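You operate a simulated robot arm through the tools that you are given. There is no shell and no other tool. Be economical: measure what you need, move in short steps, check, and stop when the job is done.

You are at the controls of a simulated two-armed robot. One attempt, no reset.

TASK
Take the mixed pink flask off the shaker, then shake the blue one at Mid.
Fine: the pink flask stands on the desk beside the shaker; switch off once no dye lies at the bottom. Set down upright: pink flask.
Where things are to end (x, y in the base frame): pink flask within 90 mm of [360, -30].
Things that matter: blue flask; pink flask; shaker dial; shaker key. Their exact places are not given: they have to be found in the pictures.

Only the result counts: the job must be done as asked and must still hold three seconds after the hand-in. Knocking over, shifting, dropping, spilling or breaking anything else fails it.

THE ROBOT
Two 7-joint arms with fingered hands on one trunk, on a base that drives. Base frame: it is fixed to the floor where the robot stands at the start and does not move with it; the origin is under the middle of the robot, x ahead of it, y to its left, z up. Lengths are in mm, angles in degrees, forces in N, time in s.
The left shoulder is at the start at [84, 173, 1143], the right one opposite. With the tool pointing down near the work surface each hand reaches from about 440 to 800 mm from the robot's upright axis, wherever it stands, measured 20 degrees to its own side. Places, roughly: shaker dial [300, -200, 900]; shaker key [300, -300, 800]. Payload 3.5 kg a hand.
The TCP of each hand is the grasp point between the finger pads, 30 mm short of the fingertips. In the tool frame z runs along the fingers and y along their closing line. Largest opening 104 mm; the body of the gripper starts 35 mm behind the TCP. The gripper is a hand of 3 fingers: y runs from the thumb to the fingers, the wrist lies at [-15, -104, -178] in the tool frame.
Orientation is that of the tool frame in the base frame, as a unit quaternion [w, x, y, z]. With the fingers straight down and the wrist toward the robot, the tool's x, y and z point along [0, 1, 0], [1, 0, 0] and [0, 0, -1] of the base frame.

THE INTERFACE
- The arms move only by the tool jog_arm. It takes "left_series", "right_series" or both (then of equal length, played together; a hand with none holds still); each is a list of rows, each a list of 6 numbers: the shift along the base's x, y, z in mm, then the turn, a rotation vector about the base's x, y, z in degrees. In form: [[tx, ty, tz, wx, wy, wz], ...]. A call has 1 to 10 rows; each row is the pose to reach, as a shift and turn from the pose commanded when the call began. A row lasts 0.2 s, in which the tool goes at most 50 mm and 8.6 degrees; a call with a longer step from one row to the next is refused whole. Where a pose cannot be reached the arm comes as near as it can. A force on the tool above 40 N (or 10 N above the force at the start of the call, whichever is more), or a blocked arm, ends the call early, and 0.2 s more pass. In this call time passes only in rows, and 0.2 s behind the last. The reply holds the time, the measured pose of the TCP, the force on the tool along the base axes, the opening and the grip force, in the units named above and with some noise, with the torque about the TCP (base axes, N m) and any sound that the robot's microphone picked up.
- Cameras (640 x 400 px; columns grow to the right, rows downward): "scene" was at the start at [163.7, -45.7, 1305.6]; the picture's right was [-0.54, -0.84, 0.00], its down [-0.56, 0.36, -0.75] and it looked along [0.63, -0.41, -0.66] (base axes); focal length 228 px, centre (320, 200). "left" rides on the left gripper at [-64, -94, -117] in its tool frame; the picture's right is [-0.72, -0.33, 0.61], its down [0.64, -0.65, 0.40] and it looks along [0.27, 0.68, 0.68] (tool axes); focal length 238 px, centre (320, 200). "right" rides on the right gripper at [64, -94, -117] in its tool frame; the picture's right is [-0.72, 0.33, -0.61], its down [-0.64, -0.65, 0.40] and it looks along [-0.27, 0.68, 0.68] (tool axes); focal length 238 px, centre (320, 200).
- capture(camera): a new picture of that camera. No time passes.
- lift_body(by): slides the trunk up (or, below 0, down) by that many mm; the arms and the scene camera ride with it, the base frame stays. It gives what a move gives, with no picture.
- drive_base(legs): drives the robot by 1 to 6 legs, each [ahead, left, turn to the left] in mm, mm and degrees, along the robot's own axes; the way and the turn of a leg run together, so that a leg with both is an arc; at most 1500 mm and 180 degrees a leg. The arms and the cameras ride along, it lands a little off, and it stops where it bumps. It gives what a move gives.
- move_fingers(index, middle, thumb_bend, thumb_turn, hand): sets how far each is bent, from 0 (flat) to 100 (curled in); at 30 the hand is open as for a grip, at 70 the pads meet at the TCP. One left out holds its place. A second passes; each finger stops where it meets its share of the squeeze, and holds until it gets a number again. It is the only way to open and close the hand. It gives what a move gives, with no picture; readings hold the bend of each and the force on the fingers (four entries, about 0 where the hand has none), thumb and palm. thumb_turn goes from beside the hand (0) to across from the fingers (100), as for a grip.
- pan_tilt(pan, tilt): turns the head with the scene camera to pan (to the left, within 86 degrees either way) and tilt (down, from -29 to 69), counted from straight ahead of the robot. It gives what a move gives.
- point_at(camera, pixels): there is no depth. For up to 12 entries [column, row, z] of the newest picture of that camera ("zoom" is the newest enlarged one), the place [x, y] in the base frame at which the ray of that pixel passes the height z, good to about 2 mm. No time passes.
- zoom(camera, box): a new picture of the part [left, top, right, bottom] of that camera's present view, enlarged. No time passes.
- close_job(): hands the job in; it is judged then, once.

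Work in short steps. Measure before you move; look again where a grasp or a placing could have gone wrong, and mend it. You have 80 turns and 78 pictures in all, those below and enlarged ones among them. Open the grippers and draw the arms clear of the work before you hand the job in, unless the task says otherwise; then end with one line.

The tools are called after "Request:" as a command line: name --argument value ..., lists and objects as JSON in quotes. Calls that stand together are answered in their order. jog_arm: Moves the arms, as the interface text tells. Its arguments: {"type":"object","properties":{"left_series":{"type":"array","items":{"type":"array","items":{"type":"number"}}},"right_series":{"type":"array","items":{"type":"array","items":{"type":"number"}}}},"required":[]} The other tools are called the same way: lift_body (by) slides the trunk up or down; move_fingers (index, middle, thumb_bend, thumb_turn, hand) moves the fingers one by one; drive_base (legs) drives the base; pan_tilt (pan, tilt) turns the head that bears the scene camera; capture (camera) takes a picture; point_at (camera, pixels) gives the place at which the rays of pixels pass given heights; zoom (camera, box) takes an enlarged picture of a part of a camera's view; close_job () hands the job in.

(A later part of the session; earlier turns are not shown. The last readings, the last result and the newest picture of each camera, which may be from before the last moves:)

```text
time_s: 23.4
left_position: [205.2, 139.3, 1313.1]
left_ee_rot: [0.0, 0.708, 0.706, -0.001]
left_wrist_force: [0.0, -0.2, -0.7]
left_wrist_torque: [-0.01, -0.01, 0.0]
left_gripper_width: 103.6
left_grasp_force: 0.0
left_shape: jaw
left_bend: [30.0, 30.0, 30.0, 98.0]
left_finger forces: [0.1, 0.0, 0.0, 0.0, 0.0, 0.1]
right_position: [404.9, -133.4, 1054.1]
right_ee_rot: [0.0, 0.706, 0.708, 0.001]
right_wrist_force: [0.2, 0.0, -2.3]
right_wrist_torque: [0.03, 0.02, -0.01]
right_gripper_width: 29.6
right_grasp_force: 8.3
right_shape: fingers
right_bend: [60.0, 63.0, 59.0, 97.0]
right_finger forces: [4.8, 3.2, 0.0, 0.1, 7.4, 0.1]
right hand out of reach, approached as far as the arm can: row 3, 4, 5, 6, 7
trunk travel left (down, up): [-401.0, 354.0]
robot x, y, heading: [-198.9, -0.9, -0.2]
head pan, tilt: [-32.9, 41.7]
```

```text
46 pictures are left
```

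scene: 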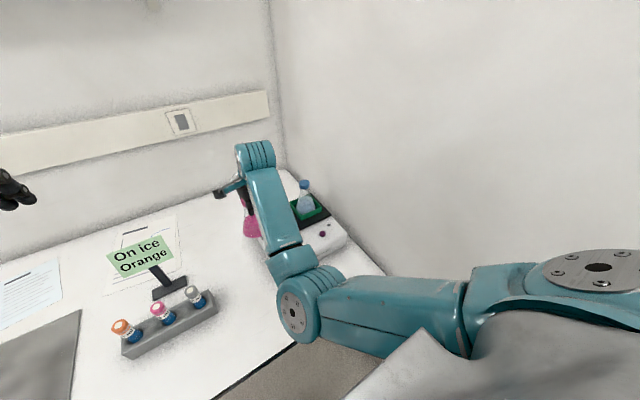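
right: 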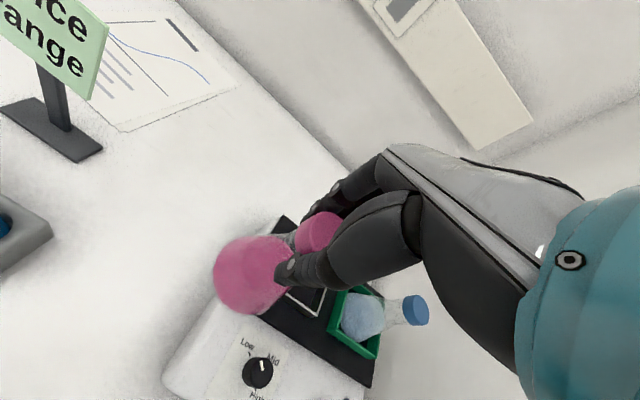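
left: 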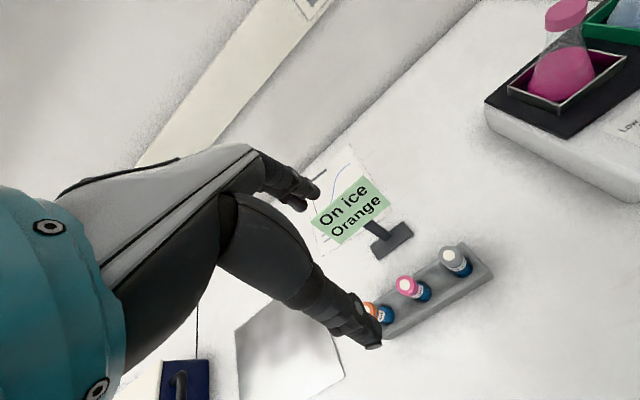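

Arm can't swing further inward from here (stuck at y=-133). I'll carry it by driving the base left 90 mm and back 60 mm, then adjust.

Request:
drive_base --legs '[[-60, 90, 0]]'

Request:
jog_arm --right_series '[[20, 0, 0, 0, 0, 0], [40, 0, -10, 0, 0, 0], [40, 0, -10, 0, 0, 0]]'

Request:
capture --camera "scene"

Request:
capture --camera "right"

```text
time_s: 24.6
left_position: [142.1, 232.2, 1313.5]
left_ee_rot: [0.0, 0.708, 0.706, -0.001]
left_wrist_force: [0.1, 0.5, -0.4]
left_wrist_torque: [0.01, 0.02, 0.01]
left_gripper_width: 103.6
left_grasp_force: 0.0
left_shape: jaw
left_bend: [30.0, 30.0, 30.0, 98.0]
left_finger forces: [0.0, 0.1, 0.0, 0.0, 0.0, 0.0]
right_position: [345.6, -42.5, 1054.0]
right_ee_rot: [0.001, 0.705, 0.709, 0.0]
right_wrist_force: [0.1, 0.0, -1.4]
right_wrist_torque: [-0.05, -0.01, 0.0]
right_gripper_width: 29.1
right_grasp_force: 7.7
right_shape: fingers
right_bend: [60.0, 63.0, 59.0, 97.0]
right_finger forces: [4.7, 3.1, 0.0, 0.0, 7.4, 0.0]
trunk travel left (down, up): [-401.0, 354.0]
robot x, y, heading: [-260.4, 91.2, -0.2]
head pan, tilt: [-32.9, 41.7]
```

```text
time_s: 25.4
left_position: [143.2, 231.3, 1314.1]
left_ee_rot: [-0.001, 0.707, 0.707, 0.001]
left_wrist_force: [0.0, 0.3, 0.9]
left_wrist_torque: [-0.03, 0.0, 0.0]
left_gripper_width: 103.4
left_grasp_force: 0.0
left_shape: jaw
left_bend: [30.0, 30.0, 30.0, 98.0]
left_finger forces: [0.0, 0.1, 0.1, 0.1, 0.1, 0.1]
right_position: [386.0, -41.6, 1044.8]
right_ee_rot: [-0.001, 0.706, 0.708, 0.0]
right_wrist_force: [0.0, 0.2, -2.4]
right_wrist_torque: [0.01, -0.01, -0.02]
right_gripper_width: 29.5
right_grasp_force: 7.5
right_shape: fingers
right_bend: [60.0, 63.0, 59.0, 97.0]
right_finger forces: [4.7, 3.2, 0.1, 0.1, 7.3, 0.0]
trunk travel left (down, up): [-401.0, 354.0]
robot x, y, heading: [-258.7, 89.1, 0.1]
head pan, tilt: [-32.9, 41.7]
```

```text
45 pictures are left
```

scene: 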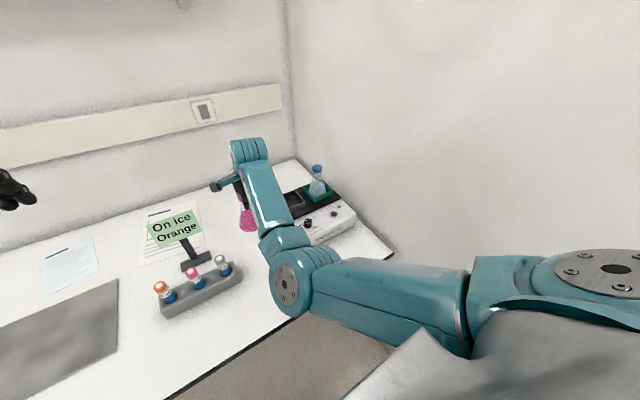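

```text
44 pictures are left
```

right: 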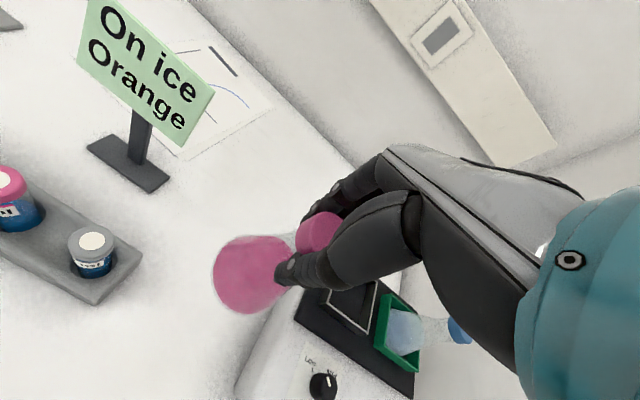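

Flask hangs at (386,-42). Descend to TCP 950 and check clearance.

Request:
jog_arm --right_series '[[0, 0, -30, 0, 0, 0], [0, 0, -60, 0, 0, 0], [0, 0, -90, 0, 0, 0], [0, 0, -90, 0, 0, 0]]'

Request:
zoom --camera "scene" --box '[150, 130, 370, 320]'

Request:
capture --camera "right"

Request:
point_at --camera "right" --pixels '[[140, 262, 800]]'

```text
time_s: 26.4
left_position: [144.7, 230.7, 1314.0]
left_ee_rot: [0.0, 0.707, 0.707, 0.0]
left_wrist_force: [0.7, 0.2, 0.3]
left_wrist_torque: [-0.04, 0.03, 0.02]
left_gripper_width: 103.7
left_grasp_force: 0.1
left_shape: jaw
left_bend: [30.0, 30.0, 30.0, 98.0]
left_finger forces: [0.0, 0.1, 0.0, 0.1, 0.0, 0.0]
right_position: [383.9, -42.6, 954.1]
right_ee_rot: [0.001, 0.705, 0.709, 0.0]
right_wrist_force: [0.2, -0.8, -1.6]
right_wrist_torque: [0.02, 0.0, 0.01]
right_gripper_width: 29.4
right_grasp_force: 7.1
right_shape: fingers
right_bend: [60.0, 63.0, 59.0, 97.0]
right_finger forces: [4.8, 3.2, 0.0, 0.1, 7.2, 0.0]
trunk travel left (down, up): [-401.0, 354.0]
robot x, y, heading: [-258.0, 91.9, 0.1]
head pan, tilt: [-32.9, 41.7]
```

```text
2.11 times, centred on (260, 225) of scene
```

zoom: 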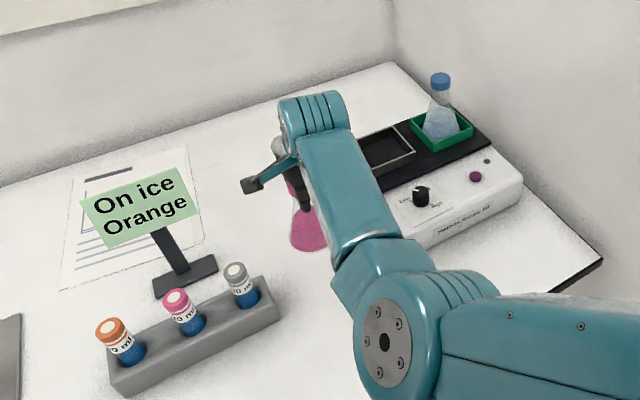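

```text
42 pictures are left
```

right: 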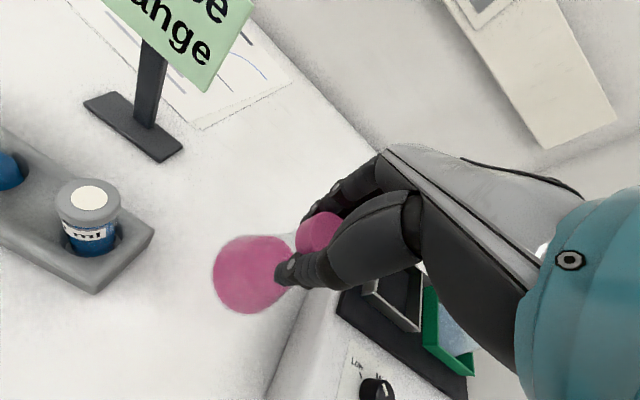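

```text
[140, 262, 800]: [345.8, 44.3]
```

Clear around. Descend 35 mm more, then finer.

Request:
jog_arm --right_series '[[0, 0, -12, 0, 0, 0], [0, 0, -24, 0, 0, 0], [0, 0, -32, 0, 0, 0], [0, 0, -32, 0, 0, 0]]'

Request:
jog_arm --right_series '[[0, 0, -2, 0, 0, 0], [0, 0, -4, 0, 0, 0], [0, 0, -6, 0, 0, 0]]'

Request:
jog_arm --right_series '[[0, 0, -2, 0, 0, 0], [0, 0, -4, 0, 0, 0]]'

```text
time_s: 27.4
left_position: [144.8, 230.3, 1312.5]
left_ee_rot: [0.0, 0.707, 0.707, 0.0]
left_wrist_force: [0.5, 0.4, 0.0]
left_wrist_torque: [0.04, -0.02, 0.03]
left_gripper_width: 103.4
left_grasp_force: 0.1
left_shape: jaw
left_bend: [30.0, 30.0, 30.0, 98.0]
left_finger forces: [0.0, 0.0, 0.0, 0.0, 0.1, 0.0]
right_position: [384.9, -42.0, 922.8]
right_ee_rot: [-0.001, 0.706, 0.708, 0.0]
right_wrist_force: [-0.9, 0.2, -1.5]
right_wrist_torque: [0.0, -0.01, -0.03]
right_gripper_width: 29.3
right_grasp_force: 7.6
right_shape: fingers
right_bend: [60.0, 63.0, 59.0, 97.0]
right_finger forces: [4.7, 3.3, 0.1, 0.0, 7.2, 0.0]
trunk travel left (down, up): [-401.0, 354.0]
robot x, y, heading: [-264.1, 91.9, -0.2]
head pan, tilt: [-32.9, 41.7]
```

```text
time_s: 28.2
left_position: [143.0, 230.5, 1313.4]
left_ee_rot: [0.0, 0.707, 0.707, 0.0]
left_wrist_force: [0.3, -0.4, -0.2]
left_wrist_torque: [0.0, -0.02, 0.0]
left_gripper_width: 103.7
left_grasp_force: 0.0
left_shape: jaw
left_bend: [30.0, 30.0, 30.0, 98.0]
left_finger forces: [0.0, 0.0, 0.1, 0.1, 0.0, 0.0]
right_position: [385.4, -41.8, 916.7]
right_ee_rot: [0.0, 0.705, 0.709, -0.001]
right_wrist_force: [-0.2, -1.3, -2.7]
right_wrist_torque: [0.0, 0.02, -0.01]
right_gripper_width: 29.5
right_grasp_force: 7.2
right_shape: fingers
right_bend: [60.0, 63.0, 59.0, 97.0]
right_finger forces: [4.7, 3.2, 0.0, 0.0, 7.3, 0.0]
trunk travel left (down, up): [-401.0, 354.0]
robot x, y, heading: [-260.9, 91.7, -0.1]
head pan, tilt: [-32.9, 41.7]
```

```text
time_s: 28.8
left_position: [144.1, 230.6, 1313.9]
left_ee_rot: [0.0, 0.707, 0.707, 0.0]
left_wrist_force: [0.5, -0.2, 1.0]
left_wrist_torque: [-0.01, -0.04, -0.03]
left_gripper_width: 103.6
left_grasp_force: 0.1
left_shape: jaw
left_bend: [30.0, 30.0, 30.0, 98.0]
left_finger forces: [0.0, 0.1, 0.1, 0.0, 0.0, 0.0]
right_position: [385.6, -42.2, 912.6]
right_ee_rot: [0.0, 0.705, 0.709, 0.0]
right_wrist_force: [0.2, -0.2, -1.7]
right_wrist_torque: [-0.03, -0.02, -0.04]
right_gripper_width: 29.3
right_grasp_force: 7.5
right_shape: fingers
right_bend: [60.0, 63.0, 59.0, 97.0]
right_finger forces: [4.7, 3.3, 0.0, 0.1, 7.2, 0.1]
trunk travel left (down, up): [-401.0, 354.0]
robot x, y, heading: [-262.3, 88.8, 0.1]
head pan, tilt: [-32.9, 41.7]
```

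No contact yet at 912.6 (Fz ≈ -2). Continue with 2 mm rows.

Request:
jog_arm --right_series '[[0, 0, -2, 0, 0, 0], [0, 0, -4, 0, 0, 0]]'

Request:
jog_arm --right_series '[[0, 0, -1.5, 0, 0, 0], [0, 0, -3, 0, 0, 0]]'

Request:
capture --camera "left"

Request:
zoom --camera "right" --box '[150, 160, 350, 330]'

```text
time_s: 29.4
left_position: [144.2, 231.3, 1313.1]
left_ee_rot: [0.0, 0.707, 0.707, -0.001]
left_wrist_force: [-0.3, -0.1, 0.2]
left_wrist_torque: [-0.01, 0.01, 0.0]
left_gripper_width: 104.0
left_grasp_force: 0.1
left_shape: jaw
left_bend: [30.0, 30.0, 30.0, 98.0]
left_finger forces: [0.0, 0.0, 0.0, 0.1, 0.0, 0.0]
right_position: [386.1, -41.6, 907.3]
right_ee_rot: [0.0, 0.705, 0.709, 0.0]
right_wrist_force: [0.3, 0.5, -1.1]
right_wrist_torque: [0.03, 0.0, 0.0]
right_gripper_width: 29.8
right_grasp_force: 7.3
right_shape: fingers
right_bend: [60.0, 63.0, 59.0, 97.0]
right_finger forces: [4.6, 3.2, 0.0, 0.1, 7.3, 0.0]
trunk travel left (down, up): [-401.0, 354.0]
robot x, y, heading: [-264.4, 90.7, -0.1]
head pan, tilt: [-32.9, 41.7]
```

```text
time_s: 30.0
left_position: [144.2, 231.0, 1313.1]
left_ee_rot: [0.0, 0.707, 0.707, 0.0]
left_wrist_force: [1.0, -0.1, 0.7]
left_wrist_torque: [0.01, -0.01, 0.01]
left_gripper_width: 103.8
left_grasp_force: 0.1
left_shape: jaw
left_bend: [30.0, 30.0, 30.0, 98.0]
left_finger forces: [0.1, 0.0, 0.1, 0.0, 0.1, 0.1]
right_position: [385.8, -41.7, 905.0]
right_ee_rot: [0.0, 0.705, 0.709, 0.001]
right_wrist_force: [-0.1, 0.2, -2.3]
right_wrist_torque: [0.02, -0.01, 0.04]
right_gripper_width: 29.4
right_grasp_force: 7.7
right_shape: fingers
right_bend: [60.0, 63.0, 59.0, 97.0]
right_finger forces: [4.7, 3.1, 0.0, 0.0, 7.2, 0.1]
trunk travel left (down, up): [-401.0, 354.0]
robot x, y, heading: [-262.6, 90.9, -0.0]
head pan, tilt: [-32.9, 41.7]
```

```text
41 pictures are left
```

left: 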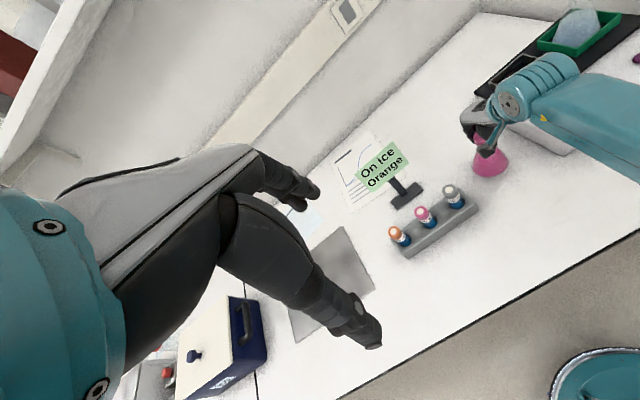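

```text
2.35 times, centred on (250, 245) of right
```

zoom: 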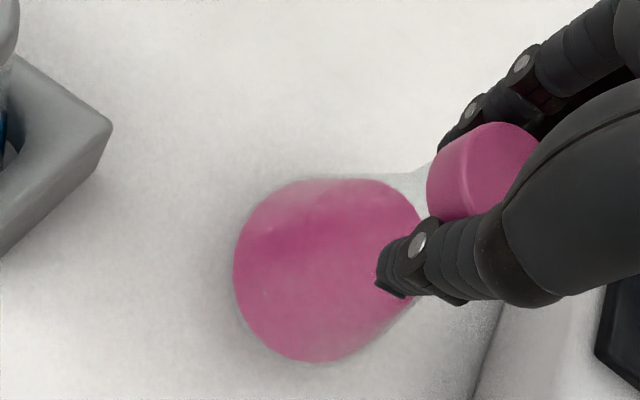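

Nearly at the desk (contact shading close). Continue gently, watching force.

Request:
jog_arm --right_series '[[0, 0, -1.5, 0, 0, 0], [0, 0, -3, 0, 0, 0], [0, 0, -3, 0, 0, 0]]'

Request:
jog_arm --right_series '[[0, 0, -1, 0, 0, 0], [0, 0, -2, 0, 0, 0], [0, 0, -2, 0, 0, 0]]'

Request:
jog_arm --right_series '[[0, 0, -1, 0, 0, 0], [0, 0, -2, 0, 0, 0], [0, 0, -2, 0, 0, 0]]'

```text
time_s: 30.8
left_position: [143.7, 231.3, 1314.1]
left_ee_rot: [0.0, 0.707, 0.707, 0.0]
left_wrist_force: [-0.5, 0.1, 0.4]
left_wrist_torque: [-0.03, 0.02, -0.02]
left_gripper_width: 103.8
left_grasp_force: 0.1
left_shape: jaw
left_bend: [30.0, 30.0, 30.0, 98.0]
left_finger forces: [0.0, 0.0, 0.1, 0.1, 0.0, 0.0]
right_position: [385.9, -42.9, 900.8]
right_ee_rot: [0.0, 0.705, 0.709, 0.0]
right_wrist_force: [-0.4, 0.1, -1.8]
right_wrist_torque: [0.0, 0.0, -0.01]
right_gripper_width: 29.5
right_grasp_force: 7.6
right_shape: fingers
right_bend: [60.0, 63.0, 59.0, 97.0]
right_finger forces: [4.8, 3.2, 0.0, 0.0, 7.2, 0.0]
trunk travel left (down, up): [-401.0, 354.0]
robot x, y, heading: [-258.2, 93.5, -0.0]
head pan, tilt: [-32.9, 41.7]
```

```text
time_s: 31.6
left_position: [143.6, 230.9, 1313.2]
left_ee_rot: [0.0, 0.707, 0.707, 0.0]
left_wrist_force: [-0.3, -0.3, 0.1]
left_wrist_torque: [-0.02, 0.02, -0.01]
left_gripper_width: 103.6
left_grasp_force: 0.0
left_shape: jaw
left_bend: [30.0, 30.0, 30.0, 98.0]
left_finger forces: [0.0, 0.1, 0.1, 0.1, 0.0, 0.1]
right_position: [386.1, -41.8, 899.4]
right_ee_rot: [-0.001, 0.706, 0.708, 0.0]
right_wrist_force: [-0.7, 0.4, -2.5]
right_wrist_torque: [0.0, -0.01, 0.02]
right_gripper_width: 29.5
right_grasp_force: 8.3
right_shape: fingers
right_bend: [60.0, 63.0, 59.0, 97.0]
right_finger forces: [4.6, 3.2, 0.0, 0.0, 7.2, 0.0]
trunk travel left (down, up): [-401.0, 354.0]
robot x, y, heading: [-261.0, 92.0, 0.1]
head pan, tilt: [-32.9, 41.7]
```

```text
time_s: 32.4
left_position: [145.3, 231.0, 1313.4]
left_ee_rot: [0.0, 0.707, 0.707, 0.001]
left_wrist_force: [0.4, -0.2, -0.4]
left_wrist_torque: [-0.03, 0.0, -0.01]
left_gripper_width: 103.8
left_grasp_force: 0.1
left_shape: jaw
left_bend: [30.0, 30.0, 30.0, 98.0]
left_finger forces: [0.0, 0.0, 0.0, 0.1, 0.0, 0.0]
right_position: [385.3, -42.2, 897.5]
right_ee_rot: [0.0, 0.705, 0.709, 0.0]
right_wrist_force: [-0.4, 0.3, -1.8]
right_wrist_torque: [0.02, -0.04, 0.03]
right_gripper_width: 29.6
right_grasp_force: 7.7
right_shape: fingers
right_bend: [60.0, 63.0, 59.0, 97.0]
right_finger forces: [4.8, 3.3, 0.1, 0.1, 7.2, 0.1]
trunk travel left (down, up): [-401.0, 354.0]
robot x, y, heading: [-257.6, 96.5, -0.5]
head pan, tilt: [-32.9, 41.7]
```

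Still hanging (Fz ≈ -2). Continue in 2 mm steps.

Request:
jog_arm --right_series '[[0, 0, -1, 0, 0, 0], [0, 0, -2, 0, 0, 0], [0, 0, -2, 0, 0, 0]]'

Request:
jog_arm --right_series '[[0, 0, -1, 0, 0, 0], [0, 0, -2, 0, 0, 0], [0, 0, -2, 0, 0, 0]]'

Request:
zoom --camera "left" --box '[430, 90, 560, 210]'

```text
time_s: 33.2
left_position: [144.6, 231.4, 1312.8]
left_ee_rot: [-0.001, 0.707, 0.707, 0.0]
left_wrist_force: [0.4, 0.1, 0.6]
left_wrist_torque: [-0.01, -0.02, -0.02]
left_gripper_width: 103.9
left_grasp_force: 0.0
left_shape: jaw
left_bend: [30.0, 30.0, 30.0, 98.0]
left_finger forces: [0.0, 0.1, 0.1, 0.0, 0.0, 0.0]
right_position: [385.3, -41.5, 896.6]
right_ee_rot: [0.0, 0.705, 0.709, 0.001]
right_wrist_force: [0.3, 0.8, -3.0]
right_wrist_torque: [-0.02, 0.03, -0.06]
right_gripper_width: 29.6
right_grasp_force: 7.5
right_shape: fingers
right_bend: [60.0, 63.0, 59.0, 97.0]
right_finger forces: [4.7, 3.2, 0.0, 0.0, 7.2, 0.1]
trunk travel left (down, up): [-401.0, 354.0]
robot x, y, heading: [-261.9, 90.0, -0.3]
head pan, tilt: [-32.9, 41.7]
```

```text
time_s: 34.0
left_position: [145.0, 231.4, 1313.2]
left_ee_rot: [-0.001, 0.707, 0.707, 0.0]
left_wrist_force: [-0.6, 0.4, -0.4]
left_wrist_torque: [0.01, 0.03, 0.03]
left_gripper_width: 103.7
left_grasp_force: 0.0
left_shape: jaw
left_bend: [30.0, 30.0, 30.0, 98.0]
left_finger forces: [0.1, 0.0, 0.1, 0.0, 0.0, 0.0]
right_position: [386.1, -43.0, 892.5]
right_ee_rot: [0.0, 0.705, 0.709, 0.0]
right_wrist_force: [-0.9, -0.2, -1.5]
right_wrist_torque: [0.02, 0.0, -0.02]
right_gripper_width: 29.5
right_grasp_force: 7.2
right_shape: fingers
right_bend: [60.0, 63.0, 59.0, 97.0]
right_finger forces: [4.7, 3.2, 0.0, 0.0, 7.2, 0.0]
trunk travel left (down, up): [-401.0, 354.0]
robot x, y, heading: [-263.0, 93.4, 0.2]
head pan, tilt: [-32.9, 41.7]
```

```text
3.33 times, centred on (495, 150) of left
```

zoom: 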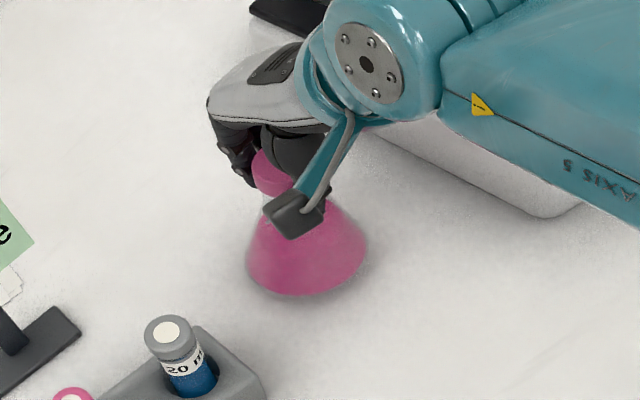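

Still no contact. Continue with small steps until the force changes.

Request:
jog_arm --right_series '[[0, 0, -1, 0, 0, 0], [0, 0, -2, 0, 0, 0], [0, 0, -2, 0, 0, 0]]'

Request:
jog_arm --right_series '[[0, 0, -1, 0, 0, 0], [0, 0, -2, 0, 0, 0], [0, 0, -2, 0, 0, 0]]'

Request:
jog_arm --right_series '[[0, 0, -1, 0, 0, 0], [0, 0, -2, 0, 0, 0], [0, 0, -2, 0, 0, 0]]'

```text
time_s: 34.8
left_position: [144.3, 230.2, 1313.5]
left_ee_rot: [-0.001, 0.707, 0.707, 0.0]
left_wrist_force: [0.0, 0.2, 0.8]
left_wrist_torque: [-0.03, -0.01, 0.0]
left_gripper_width: 103.5
left_grasp_force: 0.0
left_shape: jaw
left_bend: [30.0, 30.0, 30.0, 98.0]
left_finger forces: [0.0, 0.1, 0.1, 0.0, 0.0, 0.0]
right_position: [386.6, -42.4, 891.6]
right_ee_rot: [0.001, 0.706, 0.709, 0.0]
right_wrist_force: [0.4, -0.3, -2.6]
right_wrist_torque: [0.01, 0.0, 0.01]
right_gripper_width: 29.5
right_grasp_force: 7.3
right_shape: fingers
right_bend: [60.0, 63.0, 59.0, 97.0]
right_finger forces: [4.7, 3.2, 0.0, 0.0, 7.2, 0.0]
trunk travel left (down, up): [-401.0, 354.0]
robot x, y, heading: [-261.7, 91.9, -0.2]
head pan, tilt: [-32.9, 41.7]
```

```text
time_s: 35.6
left_position: [144.3, 231.0, 1313.2]
left_ee_rot: [0.0, 0.707, 0.707, 0.001]
left_wrist_force: [-0.2, 0.3, 0.1]
left_wrist_torque: [0.03, -0.02, 0.0]
left_gripper_width: 103.6
left_grasp_force: 0.1
left_shape: jaw
left_bend: [30.0, 30.0, 30.0, 98.0]
left_finger forces: [0.0, 0.0, 0.0, 0.0, 0.0, 0.1]
right_position: [386.1, -42.4, 890.3]
right_ee_rot: [0.0, 0.705, 0.709, -0.001]
right_wrist_force: [0.2, -1.0, -2.3]
right_wrist_torque: [0.0, 0.02, -0.01]
right_gripper_width: 29.7
right_grasp_force: 8.1
right_shape: fingers
right_bend: [60.0, 63.0, 59.0, 97.0]
right_finger forces: [4.7, 3.2, 0.1, 0.1, 7.2, 0.1]
trunk travel left (down, up): [-401.0, 354.0]
robot x, y, heading: [-260.3, 92.1, 0.3]
head pan, tilt: [-32.9, 41.7]
```

```text
time_s: 36.4
left_position: [143.8, 230.2, 1313.6]
left_ee_rot: [0.0, 0.707, 0.707, 0.0]
left_wrist_force: [-0.1, -0.2, -0.1]
left_wrist_torque: [0.01, 0.02, 0.0]
left_gripper_width: 103.7
left_grasp_force: 0.0
left_shape: jaw
left_bend: [30.0, 30.0, 30.0, 98.0]
left_finger forces: [0.0, 0.1, 0.0, 0.0, 0.0, 0.1]
right_position: [385.1, -42.2, 887.5]
right_ee_rot: [0.001, 0.705, 0.709, -0.001]
right_wrist_force: [0.5, 0.4, -1.7]
right_wrist_torque: [0.02, -0.01, 0.0]
right_gripper_width: 29.7
right_grasp_force: 6.9
right_shape: fingers
right_bend: [60.0, 63.0, 59.0, 97.0]
right_finger forces: [4.8, 3.3, 0.0, 0.0, 7.2, 0.0]
trunk travel left (down, up): [-401.0, 354.0]
robot x, y, heading: [-261.9, 91.3, -0.1]
head pan, tilt: [-32.9, 41.7]
```

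Still hanging at 887.5. Continue in small steps and look.

Request:
jog_arm --right_series '[[0, 0, -1, 0, 0, 0], [0, 0, -2, 0, 0, 0], [0, 0, -3, 0, 0, 0], [0, 0, -3, 0, 0, 0]]'

Request:
jog_arm --right_series '[[0, 0, -1, 0, 0, 0], [0, 0, -2, 0, 0, 0], [0, 0, -3, 0, 0, 0], [0, 0, -3, 0, 0, 0]]'

Request:
zoom --camera "left" --box '[450, 120, 540, 200]'

Request:
zoom --camera "scene" --box '[200, 130, 320, 270]'

```text
time_s: 37.4
left_position: [145.5, 231.9, 1313.5]
left_ee_rot: [0.001, 0.707, 0.708, 0.0]
left_wrist_force: [-0.3, 0.2, 0.7]
left_wrist_torque: [0.01, 0.0, -0.01]
left_gripper_width: 103.4
left_grasp_force: 0.0
left_shape: jaw
left_bend: [30.0, 30.0, 30.0, 98.0]
left_finger forces: [0.0, 0.1, 0.1, 0.0, 0.1, 0.0]
right_position: [385.5, -41.8, 885.3]
right_ee_rot: [0.0, 0.705, 0.709, 0.0]
right_wrist_force: [0.2, -0.5, -1.9]
right_wrist_torque: [-0.02, 0.01, -0.01]
right_gripper_width: 29.4
right_grasp_force: 8.2
right_shape: fingers
right_bend: [60.0, 63.0, 59.0, 97.0]
right_finger forces: [4.7, 3.1, 0.0, 0.0, 7.2, 0.1]
trunk travel left (down, up): [-401.0, 354.0]
robot x, y, heading: [-261.8, 90.7, -0.1]
head pan, tilt: [-32.9, 41.7]
```

```text
time_s: 38.4
left_position: [143.5, 231.4, 1314.1]
left_ee_rot: [0.0, 0.707, 0.707, 0.0]
left_wrist_force: [-0.5, 0.1, 0.3]
left_wrist_torque: [0.05, 0.0, 0.05]
left_gripper_width: 103.6
left_grasp_force: 0.1
left_shape: jaw
left_bend: [30.0, 30.0, 30.0, 98.0]
left_finger forces: [0.0, 0.0, 0.0, 0.1, 0.0, 0.1]
right_position: [386.1, -43.3, 881.7]
right_ee_rot: [0.0, 0.705, 0.709, -0.001]
right_wrist_force: [-0.4, 0.2, -0.5]
right_wrist_torque: [0.04, 0.02, -0.03]
right_gripper_width: 29.5
right_grasp_force: 7.4
right_shape: fingers
right_bend: [60.0, 63.0, 59.0, 97.0]
right_finger forces: [4.9, 3.2, 0.1, 0.0, 7.2, 0.1]
trunk travel left (down, up): [-401.0, 354.0]
robot x, y, heading: [-258.4, 92.8, -0.2]
head pan, tilt: [-32.9, 41.7]
```

```text
5.00 times, centred on (495, 160) of left
```

zoom: 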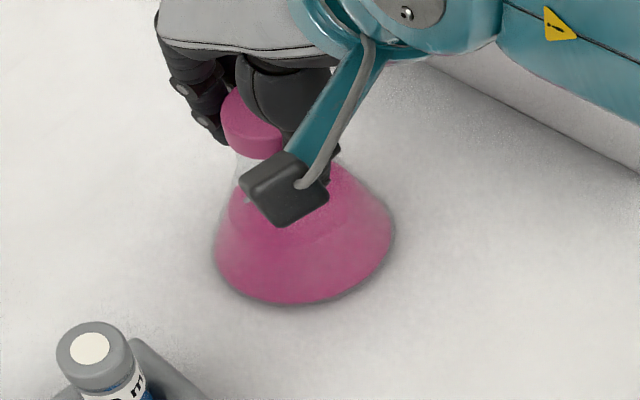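

```text
2.86 times, centred on (260, 200) of scene
```

zoom: 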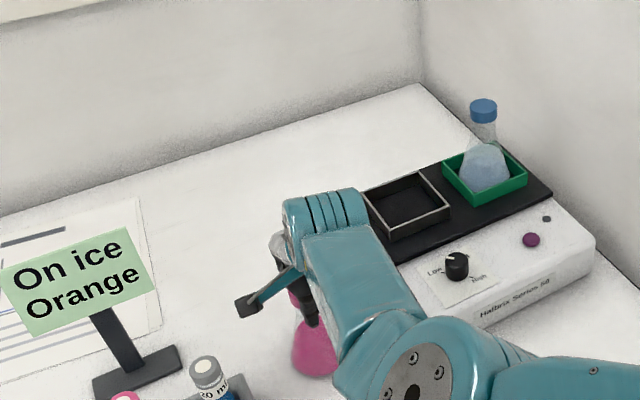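

Now Fz rose to -0.5 and the contact shadow closes: about touching. One more 2 mm to confirm.

Request:
jog_arm --right_series '[[0, 0, -1, 0, 0, 0], [0, 0, -2, 0, 0, 0], [0, 0, -2, 0, 0, 0]]'

```text
time_s: 39.2
left_position: [142.5, 231.2, 1313.7]
left_ee_rot: [0.0, 0.707, 0.707, 0.0]
left_wrist_force: [1.0, 0.6, 0.9]
left_wrist_torque: [0.03, -0.02, -0.03]
left_gripper_width: 103.5
left_grasp_force: 0.0
left_shape: jaw
left_bend: [30.0, 30.0, 30.0, 98.0]
left_finger forces: [0.1, 0.0, 0.0, 0.0, 0.0, 0.0]
right_position: [385.5, -42.3, 881.1]
right_ee_rot: [0.001, 0.705, 0.709, 0.0]
right_wrist_force: [1.3, 0.3, 5.0]
right_wrist_torque: [0.01, -0.02, 0.0]
right_gripper_width: 29.6
right_grasp_force: 8.4
right_shape: fingers
right_bend: [60.0, 63.0, 60.0, 97.0]
right_finger forces: [5.8, 3.9, 0.0, 0.0, 7.3, 0.0]
trunk travel left (down, up): [-401.0, 354.0]
robot x, y, heading: [-259.4, 91.7, -0.2]
head pan, tilt: [-32.9, 41.7]
```

Contact (+5 N). Release: open first partly, then fully.

Request:
move_fingers --hand "right" --index 52 --middle 52 --thumb_bend 52

Request:
move_fingers --hand "right" --index 30 --middle 30 --thumb_bend 30

Request:
zoom --camera "left" --box '[430, 90, 560, 210]'

```text
time_s: 40.2
left_position: [144.1, 231.5, 1314.4]
left_ee_rot: [0.0, 0.707, 0.707, 0.0]
left_wrist_force: [0.1, -0.4, 0.6]
left_wrist_torque: [0.0, -0.04, 0.0]
left_gripper_width: 103.6
left_grasp_force: 0.1
left_shape: jaw
left_bend: [30.0, 30.0, 30.0, 98.0]
left_finger forces: [0.0, 0.0, 0.1, 0.0, 0.0, 0.1]
right_position: [385.0, -43.3, 880.5]
right_ee_rot: [0.0, 0.706, 0.708, 0.0]
right_wrist_force: [0.3, -1.0, 0.9]
right_wrist_torque: [-0.01, -0.01, 0.05]
right_gripper_width: 46.6
right_grasp_force: 0.1
right_shape: fingers
right_bend: [52.0, 52.0, 52.0, 97.0]
right_finger forces: [0.0, 0.0, 0.1, 0.1, 0.1, 0.0]
trunk travel left (down, up): [-401.0, 354.0]
robot x, y, heading: [-256.0, 93.7, 0.1]
head pan, tilt: [-32.9, 41.7]
```

```text
time_s: 41.2
left_position: [144.6, 230.0, 1313.8]
left_ee_rot: [0.0, 0.707, 0.708, 0.0]
left_wrist_force: [0.8, 0.0, 1.7]
left_wrist_torque: [0.0, 0.0, -0.02]
left_gripper_width: 103.4
left_grasp_force: 0.0
left_shape: jaw
left_bend: [30.0, 30.0, 30.0, 98.0]
left_finger forces: [0.1, 0.1, 0.0, 0.0, 0.1, 0.1]
right_position: [383.5, -42.2, 879.1]
right_ee_rot: [0.0, 0.706, 0.708, 0.0]
right_wrist_force: [0.4, 0.5, -0.5]
right_wrist_torque: [0.03, 0.0, -0.01]
right_gripper_width: 102.9
right_grasp_force: 0.0
right_shape: fingers
right_bend: [30.0, 30.0, 30.0, 97.0]
right_finger forces: [0.1, 0.1, 0.0, 0.0, 0.0, 0.1]
trunk travel left (down, up): [-401.0, 354.0]
robot x, y, heading: [-262.5, 90.3, 0.2]
head pan, tilt: [-32.9, 41.7]
```

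```text
3.33 times, centred on (495, 150) of left
```

zoom: 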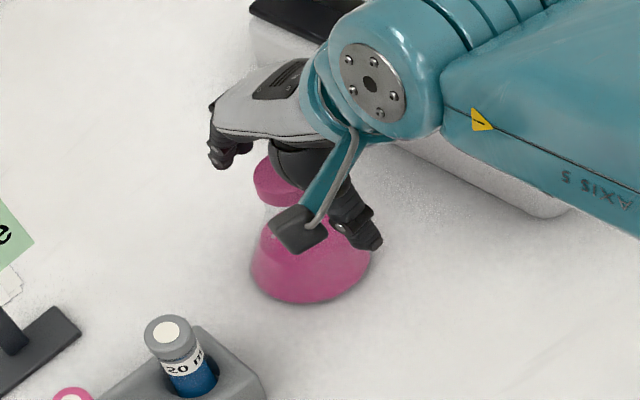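

Flask stands upright, released. Raise the hand straight up, then shift base right 90 mm toward the dial.

Request:
jog_arm --right_series '[[0, 0, 30, 0, 0, 0], [0, 0, 70, 0, 0, 0], [0, 0, 110, 0, 0, 0], [0, 0, 150, 0, 0, 0], [0, 0, 180, 0, 0, 0], [0, 0, 180, 0, 0, 0]]'

Request:
drive_base --legs '[[0, -90, 0]]'

Request:
capture --camera "scene"

Request:
capture --camera "right"

```text
time_s: 42.6
left_position: [144.1, 230.7, 1314.4]
left_ee_rot: [0.001, 0.708, 0.707, 0.001]
left_wrist_force: [-0.6, 0.4, -0.3]
left_wrist_torque: [0.0, 0.0, -0.02]
left_gripper_width: 103.5
left_grasp_force: 0.0
left_shape: jaw
left_bend: [30.0, 30.0, 30.0, 98.0]
left_finger forces: [0.0, 0.0, 0.1, 0.0, 0.0, 0.0]
right_position: [386.0, -41.4, 1061.1]
right_ee_rot: [0.0, 0.705, 0.71, 0.0]
right_wrist_force: [-0.1, 0.1, 0.3]
right_wrist_torque: [0.01, 0.04, 0.01]
right_gripper_width: 102.7
right_grasp_force: 0.2
right_shape: fingers
right_bend: [30.0, 30.0, 30.0, 97.0]
right_finger forces: [0.0, 0.1, 0.0, 0.0, 0.0, 0.0]
trunk travel left (down, up): [-401.0, 354.0]
robot x, y, heading: [-262.0, 92.7, 0.1]
head pan, tilt: [-32.9, 41.7]
```

```text
time_s: 43.7
left_position: [143.3, 140.2, 1313.8]
left_ee_rot: [0.0, 0.707, 0.707, 0.0]
left_wrist_force: [-0.1, -0.7, 0.3]
left_wrist_torque: [0.01, -0.01, 0.0]
left_gripper_width: 103.3
left_grasp_force: 0.0
left_shape: jaw
left_bend: [30.0, 30.0, 30.0, 98.0]
left_finger forces: [0.0, 0.0, 0.0, 0.1, 0.0, 0.1]
right_position: [386.6, -132.0, 1059.3]
right_ee_rot: [-0.001, 0.705, 0.709, 0.0]
right_wrist_force: [0.2, -0.3, 0.1]
right_wrist_torque: [-0.01, -0.03, 0.0]
right_gripper_width: 102.5
right_grasp_force: 0.1
right_shape: fingers
right_bend: [30.0, 30.0, 30.0, 97.0]
right_finger forces: [0.0, 0.0, 0.0, 0.0, 0.1, 0.1]
trunk travel left (down, up): [-401.0, 354.0]
robot x, y, heading: [-260.7, 2.3, 0.0]
head pan, tilt: [-32.9, 41.7]
```

```text
35 pictures are left
```

scene: 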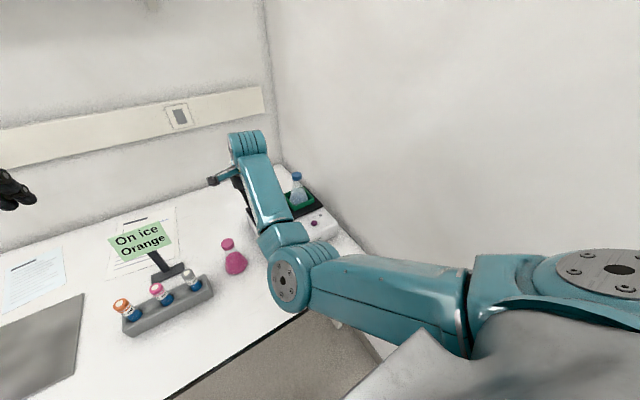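

```text
34 pictures are left
```

right: 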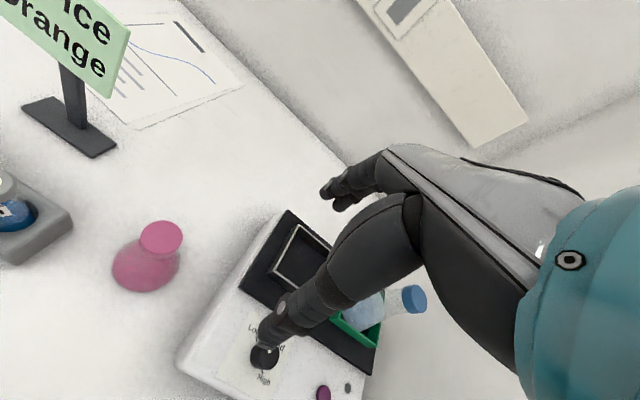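

Pink flask stands well. Zoom at the dial region for the pointer and marks.

Request:
jog_arm --right_series '[[-20, -10, 0, 0, 0, 0], [-40, -20, 0, 0, 0, 0], [-40, -20, 0, 0, 0, 0]]'

Request:
zoom --camera "right" --box '[180, 250, 400, 400]'

```text
time_s: 44.5
left_position: [144.2, 141.2, 1313.5]
left_ee_rot: [0.0, 0.707, 0.707, 0.0]
left_wrist_force: [0.0, -0.5, 0.0]
left_wrist_torque: [0.04, 0.01, -0.02]
left_gripper_width: 103.7
left_grasp_force: 0.1
left_shape: jaw
left_bend: [30.0, 30.0, 30.0, 98.0]
left_finger forces: [0.1, 0.0, 0.0, 0.0, 0.0, 0.0]
right_position: [346.4, -151.6, 1058.9]
right_ee_rot: [0.001, 0.704, 0.71, 0.0]
right_wrist_force: [0.0, -0.6, -0.3]
right_wrist_torque: [-0.01, 0.02, 0.02]
right_gripper_width: 102.7
right_grasp_force: 0.0
right_shape: fingers
right_bend: [30.0, 30.0, 30.0, 97.0]
right_finger forces: [0.0, 0.2, 0.0, 0.0, 0.0, 0.1]
trunk travel left (down, up): [-401.0, 354.0]
robot x, y, heading: [-256.9, 4.7, -0.2]
head pan, tilt: [-32.9, 41.7]
```

```text
2.67 times, centred on (290, 325) of right
```

zoom: 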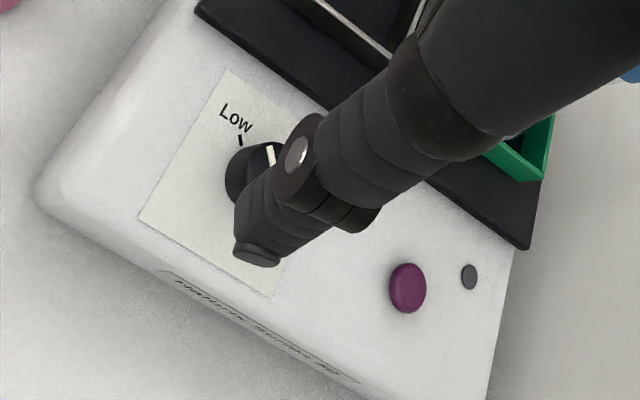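

The thumb covers the dial; shift the hand to the right 60 mm for a free view.

Request:
jog_arm --right_series '[[0, -40, 0, 0, 0, 0], [0, -80, 0, 0, 0, 0], [0, -80, 0, 0, 0, 0]]'

Request:
zoom --camera "right" --box '[130, 200, 310, 350]'

```text
time_s: 45.3
left_position: [144.2, 141.8, 1312.9]
left_ee_rot: [-0.001, 0.707, 0.708, -0.001]
left_wrist_force: [-0.3, 0.4, -0.2]
left_wrist_torque: [0.04, -0.04, -0.02]
left_gripper_width: 103.7
left_grasp_force: 0.1
left_shape: jaw
left_bend: [30.0, 30.0, 30.0, 98.0]
left_finger forces: [0.0, 0.0, 0.1, 0.0, 0.0, 0.1]
right_position: [345.6, -231.4, 1058.1]
right_ee_rot: [0.0, 0.704, 0.71, 0.0]
right_wrist_force: [0.0, -0.3, -0.1]
right_wrist_torque: [0.02, 0.01, 0.02]
right_gripper_width: 102.7
right_grasp_force: 0.1
right_shape: fingers
right_bend: [30.0, 30.0, 30.0, 97.0]
right_finger forces: [0.0, 0.0, 0.1, 0.1, 0.0, 0.1]
trunk travel left (down, up): [-401.0, 354.0]
robot x, y, heading: [-260.2, -0.3, 0.1]
head pan, tilt: [-32.9, 41.7]
```

```text
2.67 times, centred on (220, 275) of right
```

zoom: 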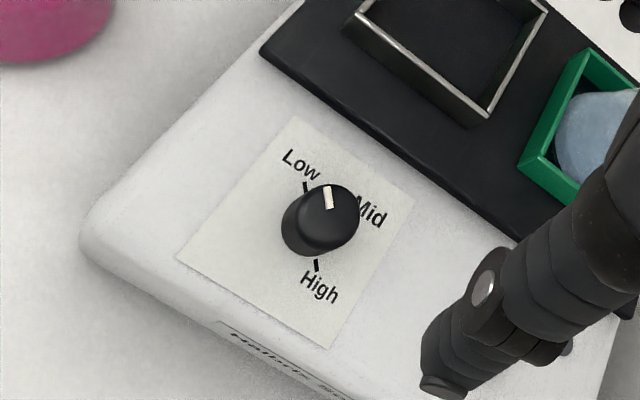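

Excellent view. Measure knob top centre, pointer ends, and the Low/High ticks at panel height.

Request:
point_at --camera "zoom" --pixels '[[328, 214, 862], [328, 214, 866], [326, 188, 864], [331, 208, 864], [306, 188, 843], [317, 266, 843], [361, 214, 843], [289, 210, 864], [358, 205, 864], [310, 232, 843], [282, 235, 843], [370, 212, 843]]'

Request:
zoom --camera "right" --box '[200, 240, 240, 280]'

```text
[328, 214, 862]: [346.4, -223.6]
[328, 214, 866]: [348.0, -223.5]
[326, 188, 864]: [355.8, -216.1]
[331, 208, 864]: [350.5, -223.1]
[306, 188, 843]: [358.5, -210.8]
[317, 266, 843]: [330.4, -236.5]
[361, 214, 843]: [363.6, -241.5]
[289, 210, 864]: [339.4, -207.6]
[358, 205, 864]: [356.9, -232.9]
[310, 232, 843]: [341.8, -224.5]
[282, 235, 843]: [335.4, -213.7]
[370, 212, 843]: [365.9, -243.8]
```

```text
10.00 times, centred on (220, 260) of right
```

zoom: 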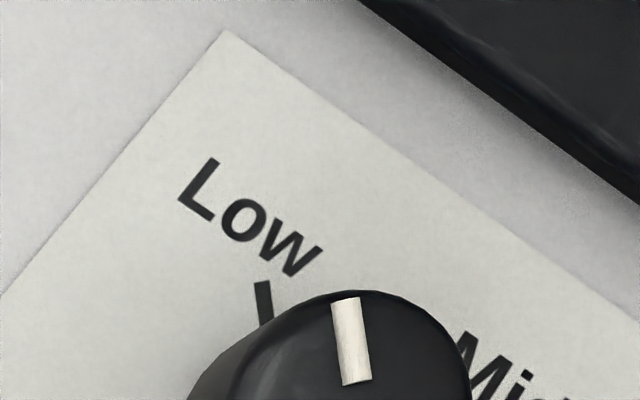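

Knob axis ≈(346,-225); Low ≈ +47°, Mid ≈ -43°, High ≈ -138°; pointer sits on Low. I need ~90° clockwise. Pre-rotate the hand +80° about z at height.

Request:
jog_arm --right_series '[[0, 1, 0, 0, 0, 8], [0, 2, 0, 0, 0, 16], [0, 3, 0, 0, 0, 24], [0, 4, 0, 0, 0, 32], [0, 5, 0, 0, 0, 40], [0, 6, 0, 0, 0, 48], [0, 6, 0, 0, 0, 56], [0, 6, 0, 0, 0, 64], [0, 6, 0, 0, 0, 72], [0, 6, 0, 0, 0, 80]]'

Request:
move_fingers --hand "right" --index 46 --middle 46 --thumb_bend 46

Request:
capture --camera "right"

Request:
capture --camera "scene"

```text
time_s: 47.5
left_position: [145.0, 140.1, 1314.8]
left_ee_rot: [0.0, 0.707, 0.708, 0.0]
left_wrist_force: [-0.7, -0.7, -0.2]
left_wrist_torque: [0.0, 0.02, 0.05]
left_gripper_width: 103.5
left_grasp_force: 0.0
left_shape: jaw
left_bend: [30.0, 30.0, 30.0, 98.0]
left_finger forces: [0.1, 0.0, 0.1, 0.0, 0.0, 0.2]
right_position: [346.4, -225.5, 1061.0]
right_ee_rot: [0.0, 0.083, 0.997, 0.001]
right_wrist_force: [0.1, 0.0, 0.2]
right_wrist_torque: [-0.01, 0.03, 0.02]
right_gripper_width: 102.8
right_grasp_force: 0.1
right_shape: fingers
right_bend: [30.0, 30.0, 30.0, 97.0]
right_finger forces: [0.0, 0.0, 0.0, 0.0, 0.1, 0.0]
trunk travel left (down, up): [-401.0, 354.0]
robot x, y, heading: [-257.9, 3.5, 0.1]
head pan, tilt: [-32.9, 41.7]
```

```text
time_s: 48.5
left_position: [144.3, 141.6, 1313.5]
left_ee_rot: [0.0, 0.707, 0.707, 0.0]
left_wrist_force: [-0.8, -0.3, 0.8]
left_wrist_torque: [-0.01, -0.01, -0.01]
left_gripper_width: 103.8
left_grasp_force: 0.0
left_shape: jaw
left_bend: [30.0, 30.0, 30.0, 98.0]
left_finger forces: [0.0, 0.1, 0.0, 0.1, 0.1, 0.1]
right_position: [346.4, -226.4, 1061.0]
right_ee_rot: [0.0, 0.084, 0.996, 0.0]
right_wrist_force: [0.3, -0.3, 0.5]
right_wrist_torque: [0.0, -0.02, 0.01]
right_gripper_width: 63.2
right_grasp_force: 0.1
right_shape: fingers
right_bend: [46.0, 46.0, 46.0, 97.0]
right_finger forces: [0.0, 0.1, 0.1, 0.1, 0.0, 0.0]
trunk travel left (down, up): [-401.0, 354.0]
robot x, y, heading: [-265.3, 4.0, -0.1]
head pan, tilt: [-32.9, 41.7]
```

```text
30 pictures are left
```

right: 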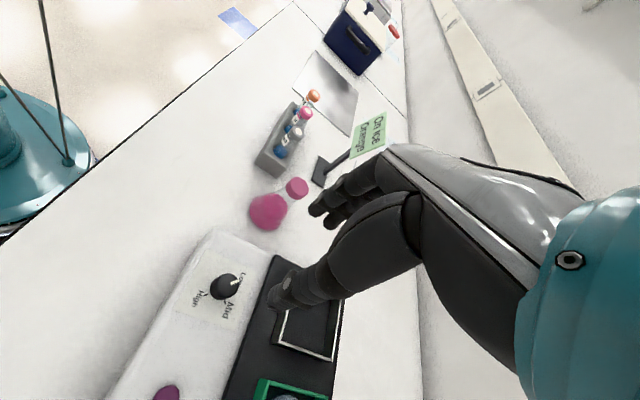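

```text
29 pictures are left
```

scene: 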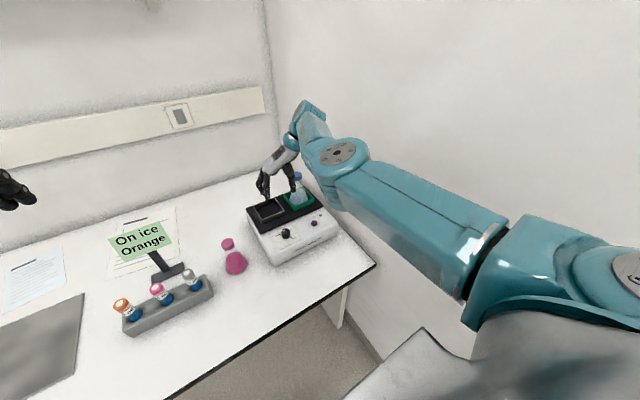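

Great posture and view. Refine the dial geometry from this view.

Request:
zoom --camera "right" --box '[180, 250, 270, 325]'

```text
5.33 times, centred on (225, 288) of right
```

zoom: 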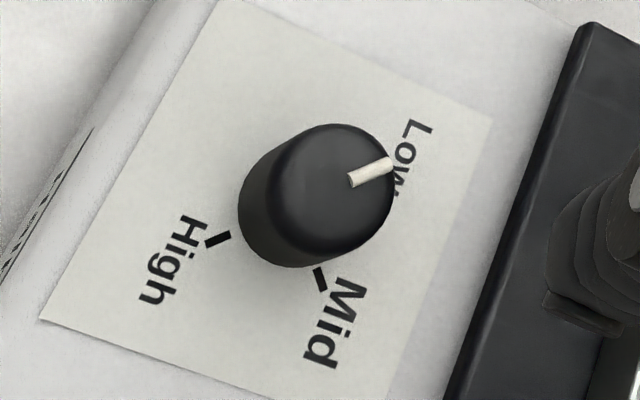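

Request:
point_at --camera "zoom" --pixels '[[217, 240, 843], [320, 279, 843], [330, 188, 864], [330, 188, 860], [351, 180, 864], [390, 164, 864], [288, 210, 843], [60, 320, 843], [490, 115, 843], [223, 0, 843], [405, 130, 843]]'

```text
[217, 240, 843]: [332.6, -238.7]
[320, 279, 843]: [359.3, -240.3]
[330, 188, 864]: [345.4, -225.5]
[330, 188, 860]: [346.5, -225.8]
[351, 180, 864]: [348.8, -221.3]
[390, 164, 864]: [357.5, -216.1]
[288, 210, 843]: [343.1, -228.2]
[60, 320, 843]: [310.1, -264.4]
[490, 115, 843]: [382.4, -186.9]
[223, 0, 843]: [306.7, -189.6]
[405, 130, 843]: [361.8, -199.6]
```

Knob axis (346,-225.5), marks at 45°/-45°/-135°, pointer at Low (45°). Descend around the knob.

Request:
jog_arm --right_series '[[0, 0.5, -40, 0, 0, 0], [0, 0.5, -80, 0, 0, 0], [0, 0.5, -120, 0, 0, 0], [0, 0.5, -145, 0, 0, 0], [0, 0.5, -145, 0, 0, 0]]'

Request:
capture --camera "right"

Request:
zoom --camera "scene" --box '[220, 130, 370, 280]'

```text
time_s: 49.7
left_position: [144.3, 141.7, 1313.6]
left_ee_rot: [0.0, 0.707, 0.707, 0.0]
left_wrist_force: [0.7, -0.1, -0.3]
left_wrist_torque: [0.01, 0.0, -0.03]
left_gripper_width: 103.3
left_grasp_force: 0.1
left_shape: jaw
left_bend: [30.0, 30.0, 30.0, 98.0]
left_finger forces: [0.0, 0.0, 0.0, 0.1, 0.1, 0.1]
right_position: [324.1, -218.7, 931.0]
right_ee_rot: [0.0, 0.085, 0.996, 0.0]
right_wrist_force: [-0.9, 0.5, -0.2]
right_wrist_torque: [-0.03, 0.02, 0.0]
right_gripper_width: 62.9
right_grasp_force: 0.1
right_shape: fingers
right_bend: [46.0, 46.0, 46.0, 97.0]
right_finger forces: [0.0, 0.0, 0.0, 0.0, 0.0, 0.0]
right hand out of reach, approached as far as the arm can: row 2, 3, 4, 5
trunk travel left (down, up): [-401.0, 354.0]
robot x, y, heading: [-257.5, 3.2, 0.1]
head pan, tilt: [-32.9, 41.7]
```

```text
27 pictures are left
```

right: 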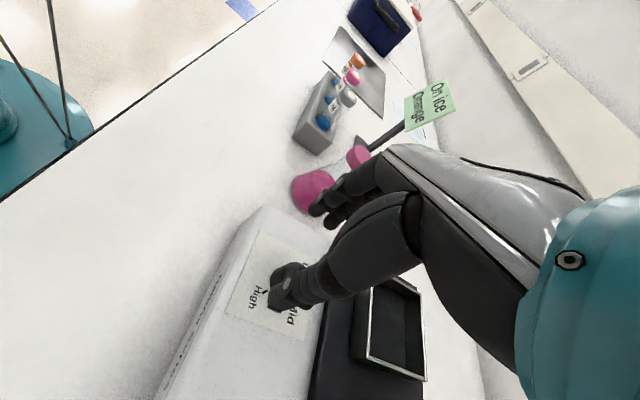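

```text
2.67 times, centred on (295, 205) of scene
```

zoom: 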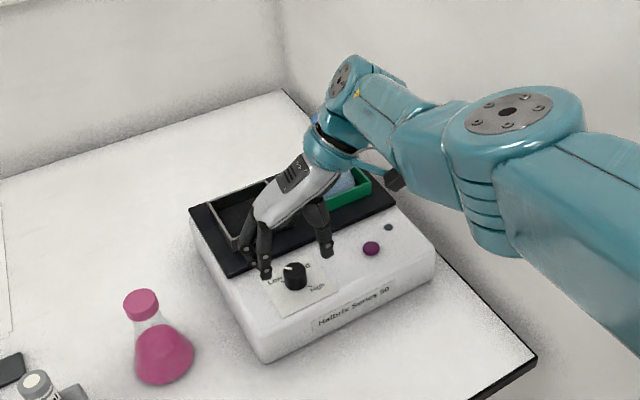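

At stretch limit. Raise the hand 90, lower trunk 80 and drive forward 50, then return above the dial.

Request:
jog_arm --right_series '[[0, -2, 40, 0, 0, 0], [0, -4, 80, 0, 0, 0], [0, -6, 120, 0, 0, 0], [0, -6, 120, 0, 0, 0]]'

Request:
lift_body --by -80

Request:
drive_base --legs '[[50, 0, 0]]'

```text
time_s: 50.7
left_position: [143.7, 140.9, 1314.0]
left_ee_rot: [0.0, 0.707, 0.707, 0.0]
left_wrist_force: [-0.3, -0.3, 0.0]
left_wrist_torque: [-0.02, -0.02, -0.01]
left_gripper_width: 103.6
left_grasp_force: 0.1
left_shape: jaw
left_bend: [30.0, 30.0, 30.0, 98.0]
left_finger forces: [0.0, 0.0, 0.1, 0.0, 0.1, 0.0]
right_position: [348.8, -230.7, 1047.2]
right_ee_rot: [-0.003, 0.084, 0.997, 0.0]
right_wrist_force: [0.2, -0.4, -0.7]
right_wrist_torque: [0.01, -0.01, 0.0]
right_gripper_width: 62.8
right_grasp_force: 0.1
right_shape: fingers
right_bend: [46.0, 46.0, 46.0, 97.0]
right_finger forces: [0.0, 0.0, 0.0, 0.0, 0.1, 0.1]
right hand out of reach, approached as far as the arm can: row 1, 2, 3, 4
trunk travel left (down, up): [-401.0, 354.0]
robot x, y, heading: [-259.9, 0.8, -0.1]
head pan, tilt: [-32.9, 41.7]
```

```text
time_s: 51.8
left_position: [143.3, 140.6, 1234.7]
left_ee_rot: [0.0, 0.707, 0.707, 0.0]
left_wrist_force: [0.4, -0.8, 0.0]
left_wrist_torque: [0.0, -0.01, -0.01]
left_gripper_width: 103.6
left_grasp_force: 0.1
left_shape: jaw
left_bend: [30.0, 30.0, 30.0, 98.0]
left_finger forces: [0.1, 0.0, 0.1, 0.1, 0.1, 0.0]
right_position: [355.1, -230.0, 941.1]
right_ee_rot: [-0.023, 0.083, 0.996, -0.002]
right_wrist_force: [1.1, 0.1, 0.6]
right_wrist_torque: [0.02, 0.01, 0.0]
right_gripper_width: 63.0
right_grasp_force: 0.0
right_shape: fingers
right_bend: [46.0, 46.0, 46.0, 97.0]
right_finger forces: [0.0, 0.0, 0.1, 0.0, 0.0, 0.1]
trunk travel left (down, up): [-321.0, 434.0]
robot x, y, heading: [-261.3, 5.3, -0.0]
head pan, tilt: [-32.9, 41.7]
```

```text
time_s: 52.8
left_position: [194.4, 141.8, 1233.3]
left_ee_rot: [-0.001, 0.707, 0.707, -0.001]
left_wrist_force: [1.5, -0.4, -0.5]
left_wrist_torque: [0.0, -0.02, -0.03]
left_gripper_width: 103.4
left_grasp_force: 0.2
left_shape: jaw
left_bend: [30.0, 30.0, 30.0, 98.0]
left_finger forces: [0.1, 0.1, 0.0, 0.1, 0.1, 0.1]
right_position: [406.2, -230.2, 938.9]
right_ee_rot: [-0.026, 0.084, 0.996, -0.003]
right_wrist_force: [0.1, 0.1, 0.2]
right_wrist_torque: [-0.01, 0.01, 0.0]
right_gripper_width: 63.2
right_grasp_force: 0.0
right_shape: fingers
right_bend: [46.0, 46.0, 46.0, 97.0]
right_finger forces: [0.1, 0.0, 0.0, 0.1, 0.1, 0.0]
trunk travel left (down, up): [-321.0, 434.0]
robot x, y, heading: [-214.5, 0.6, -0.0]
head pan, tilt: [-32.9, 41.7]
```

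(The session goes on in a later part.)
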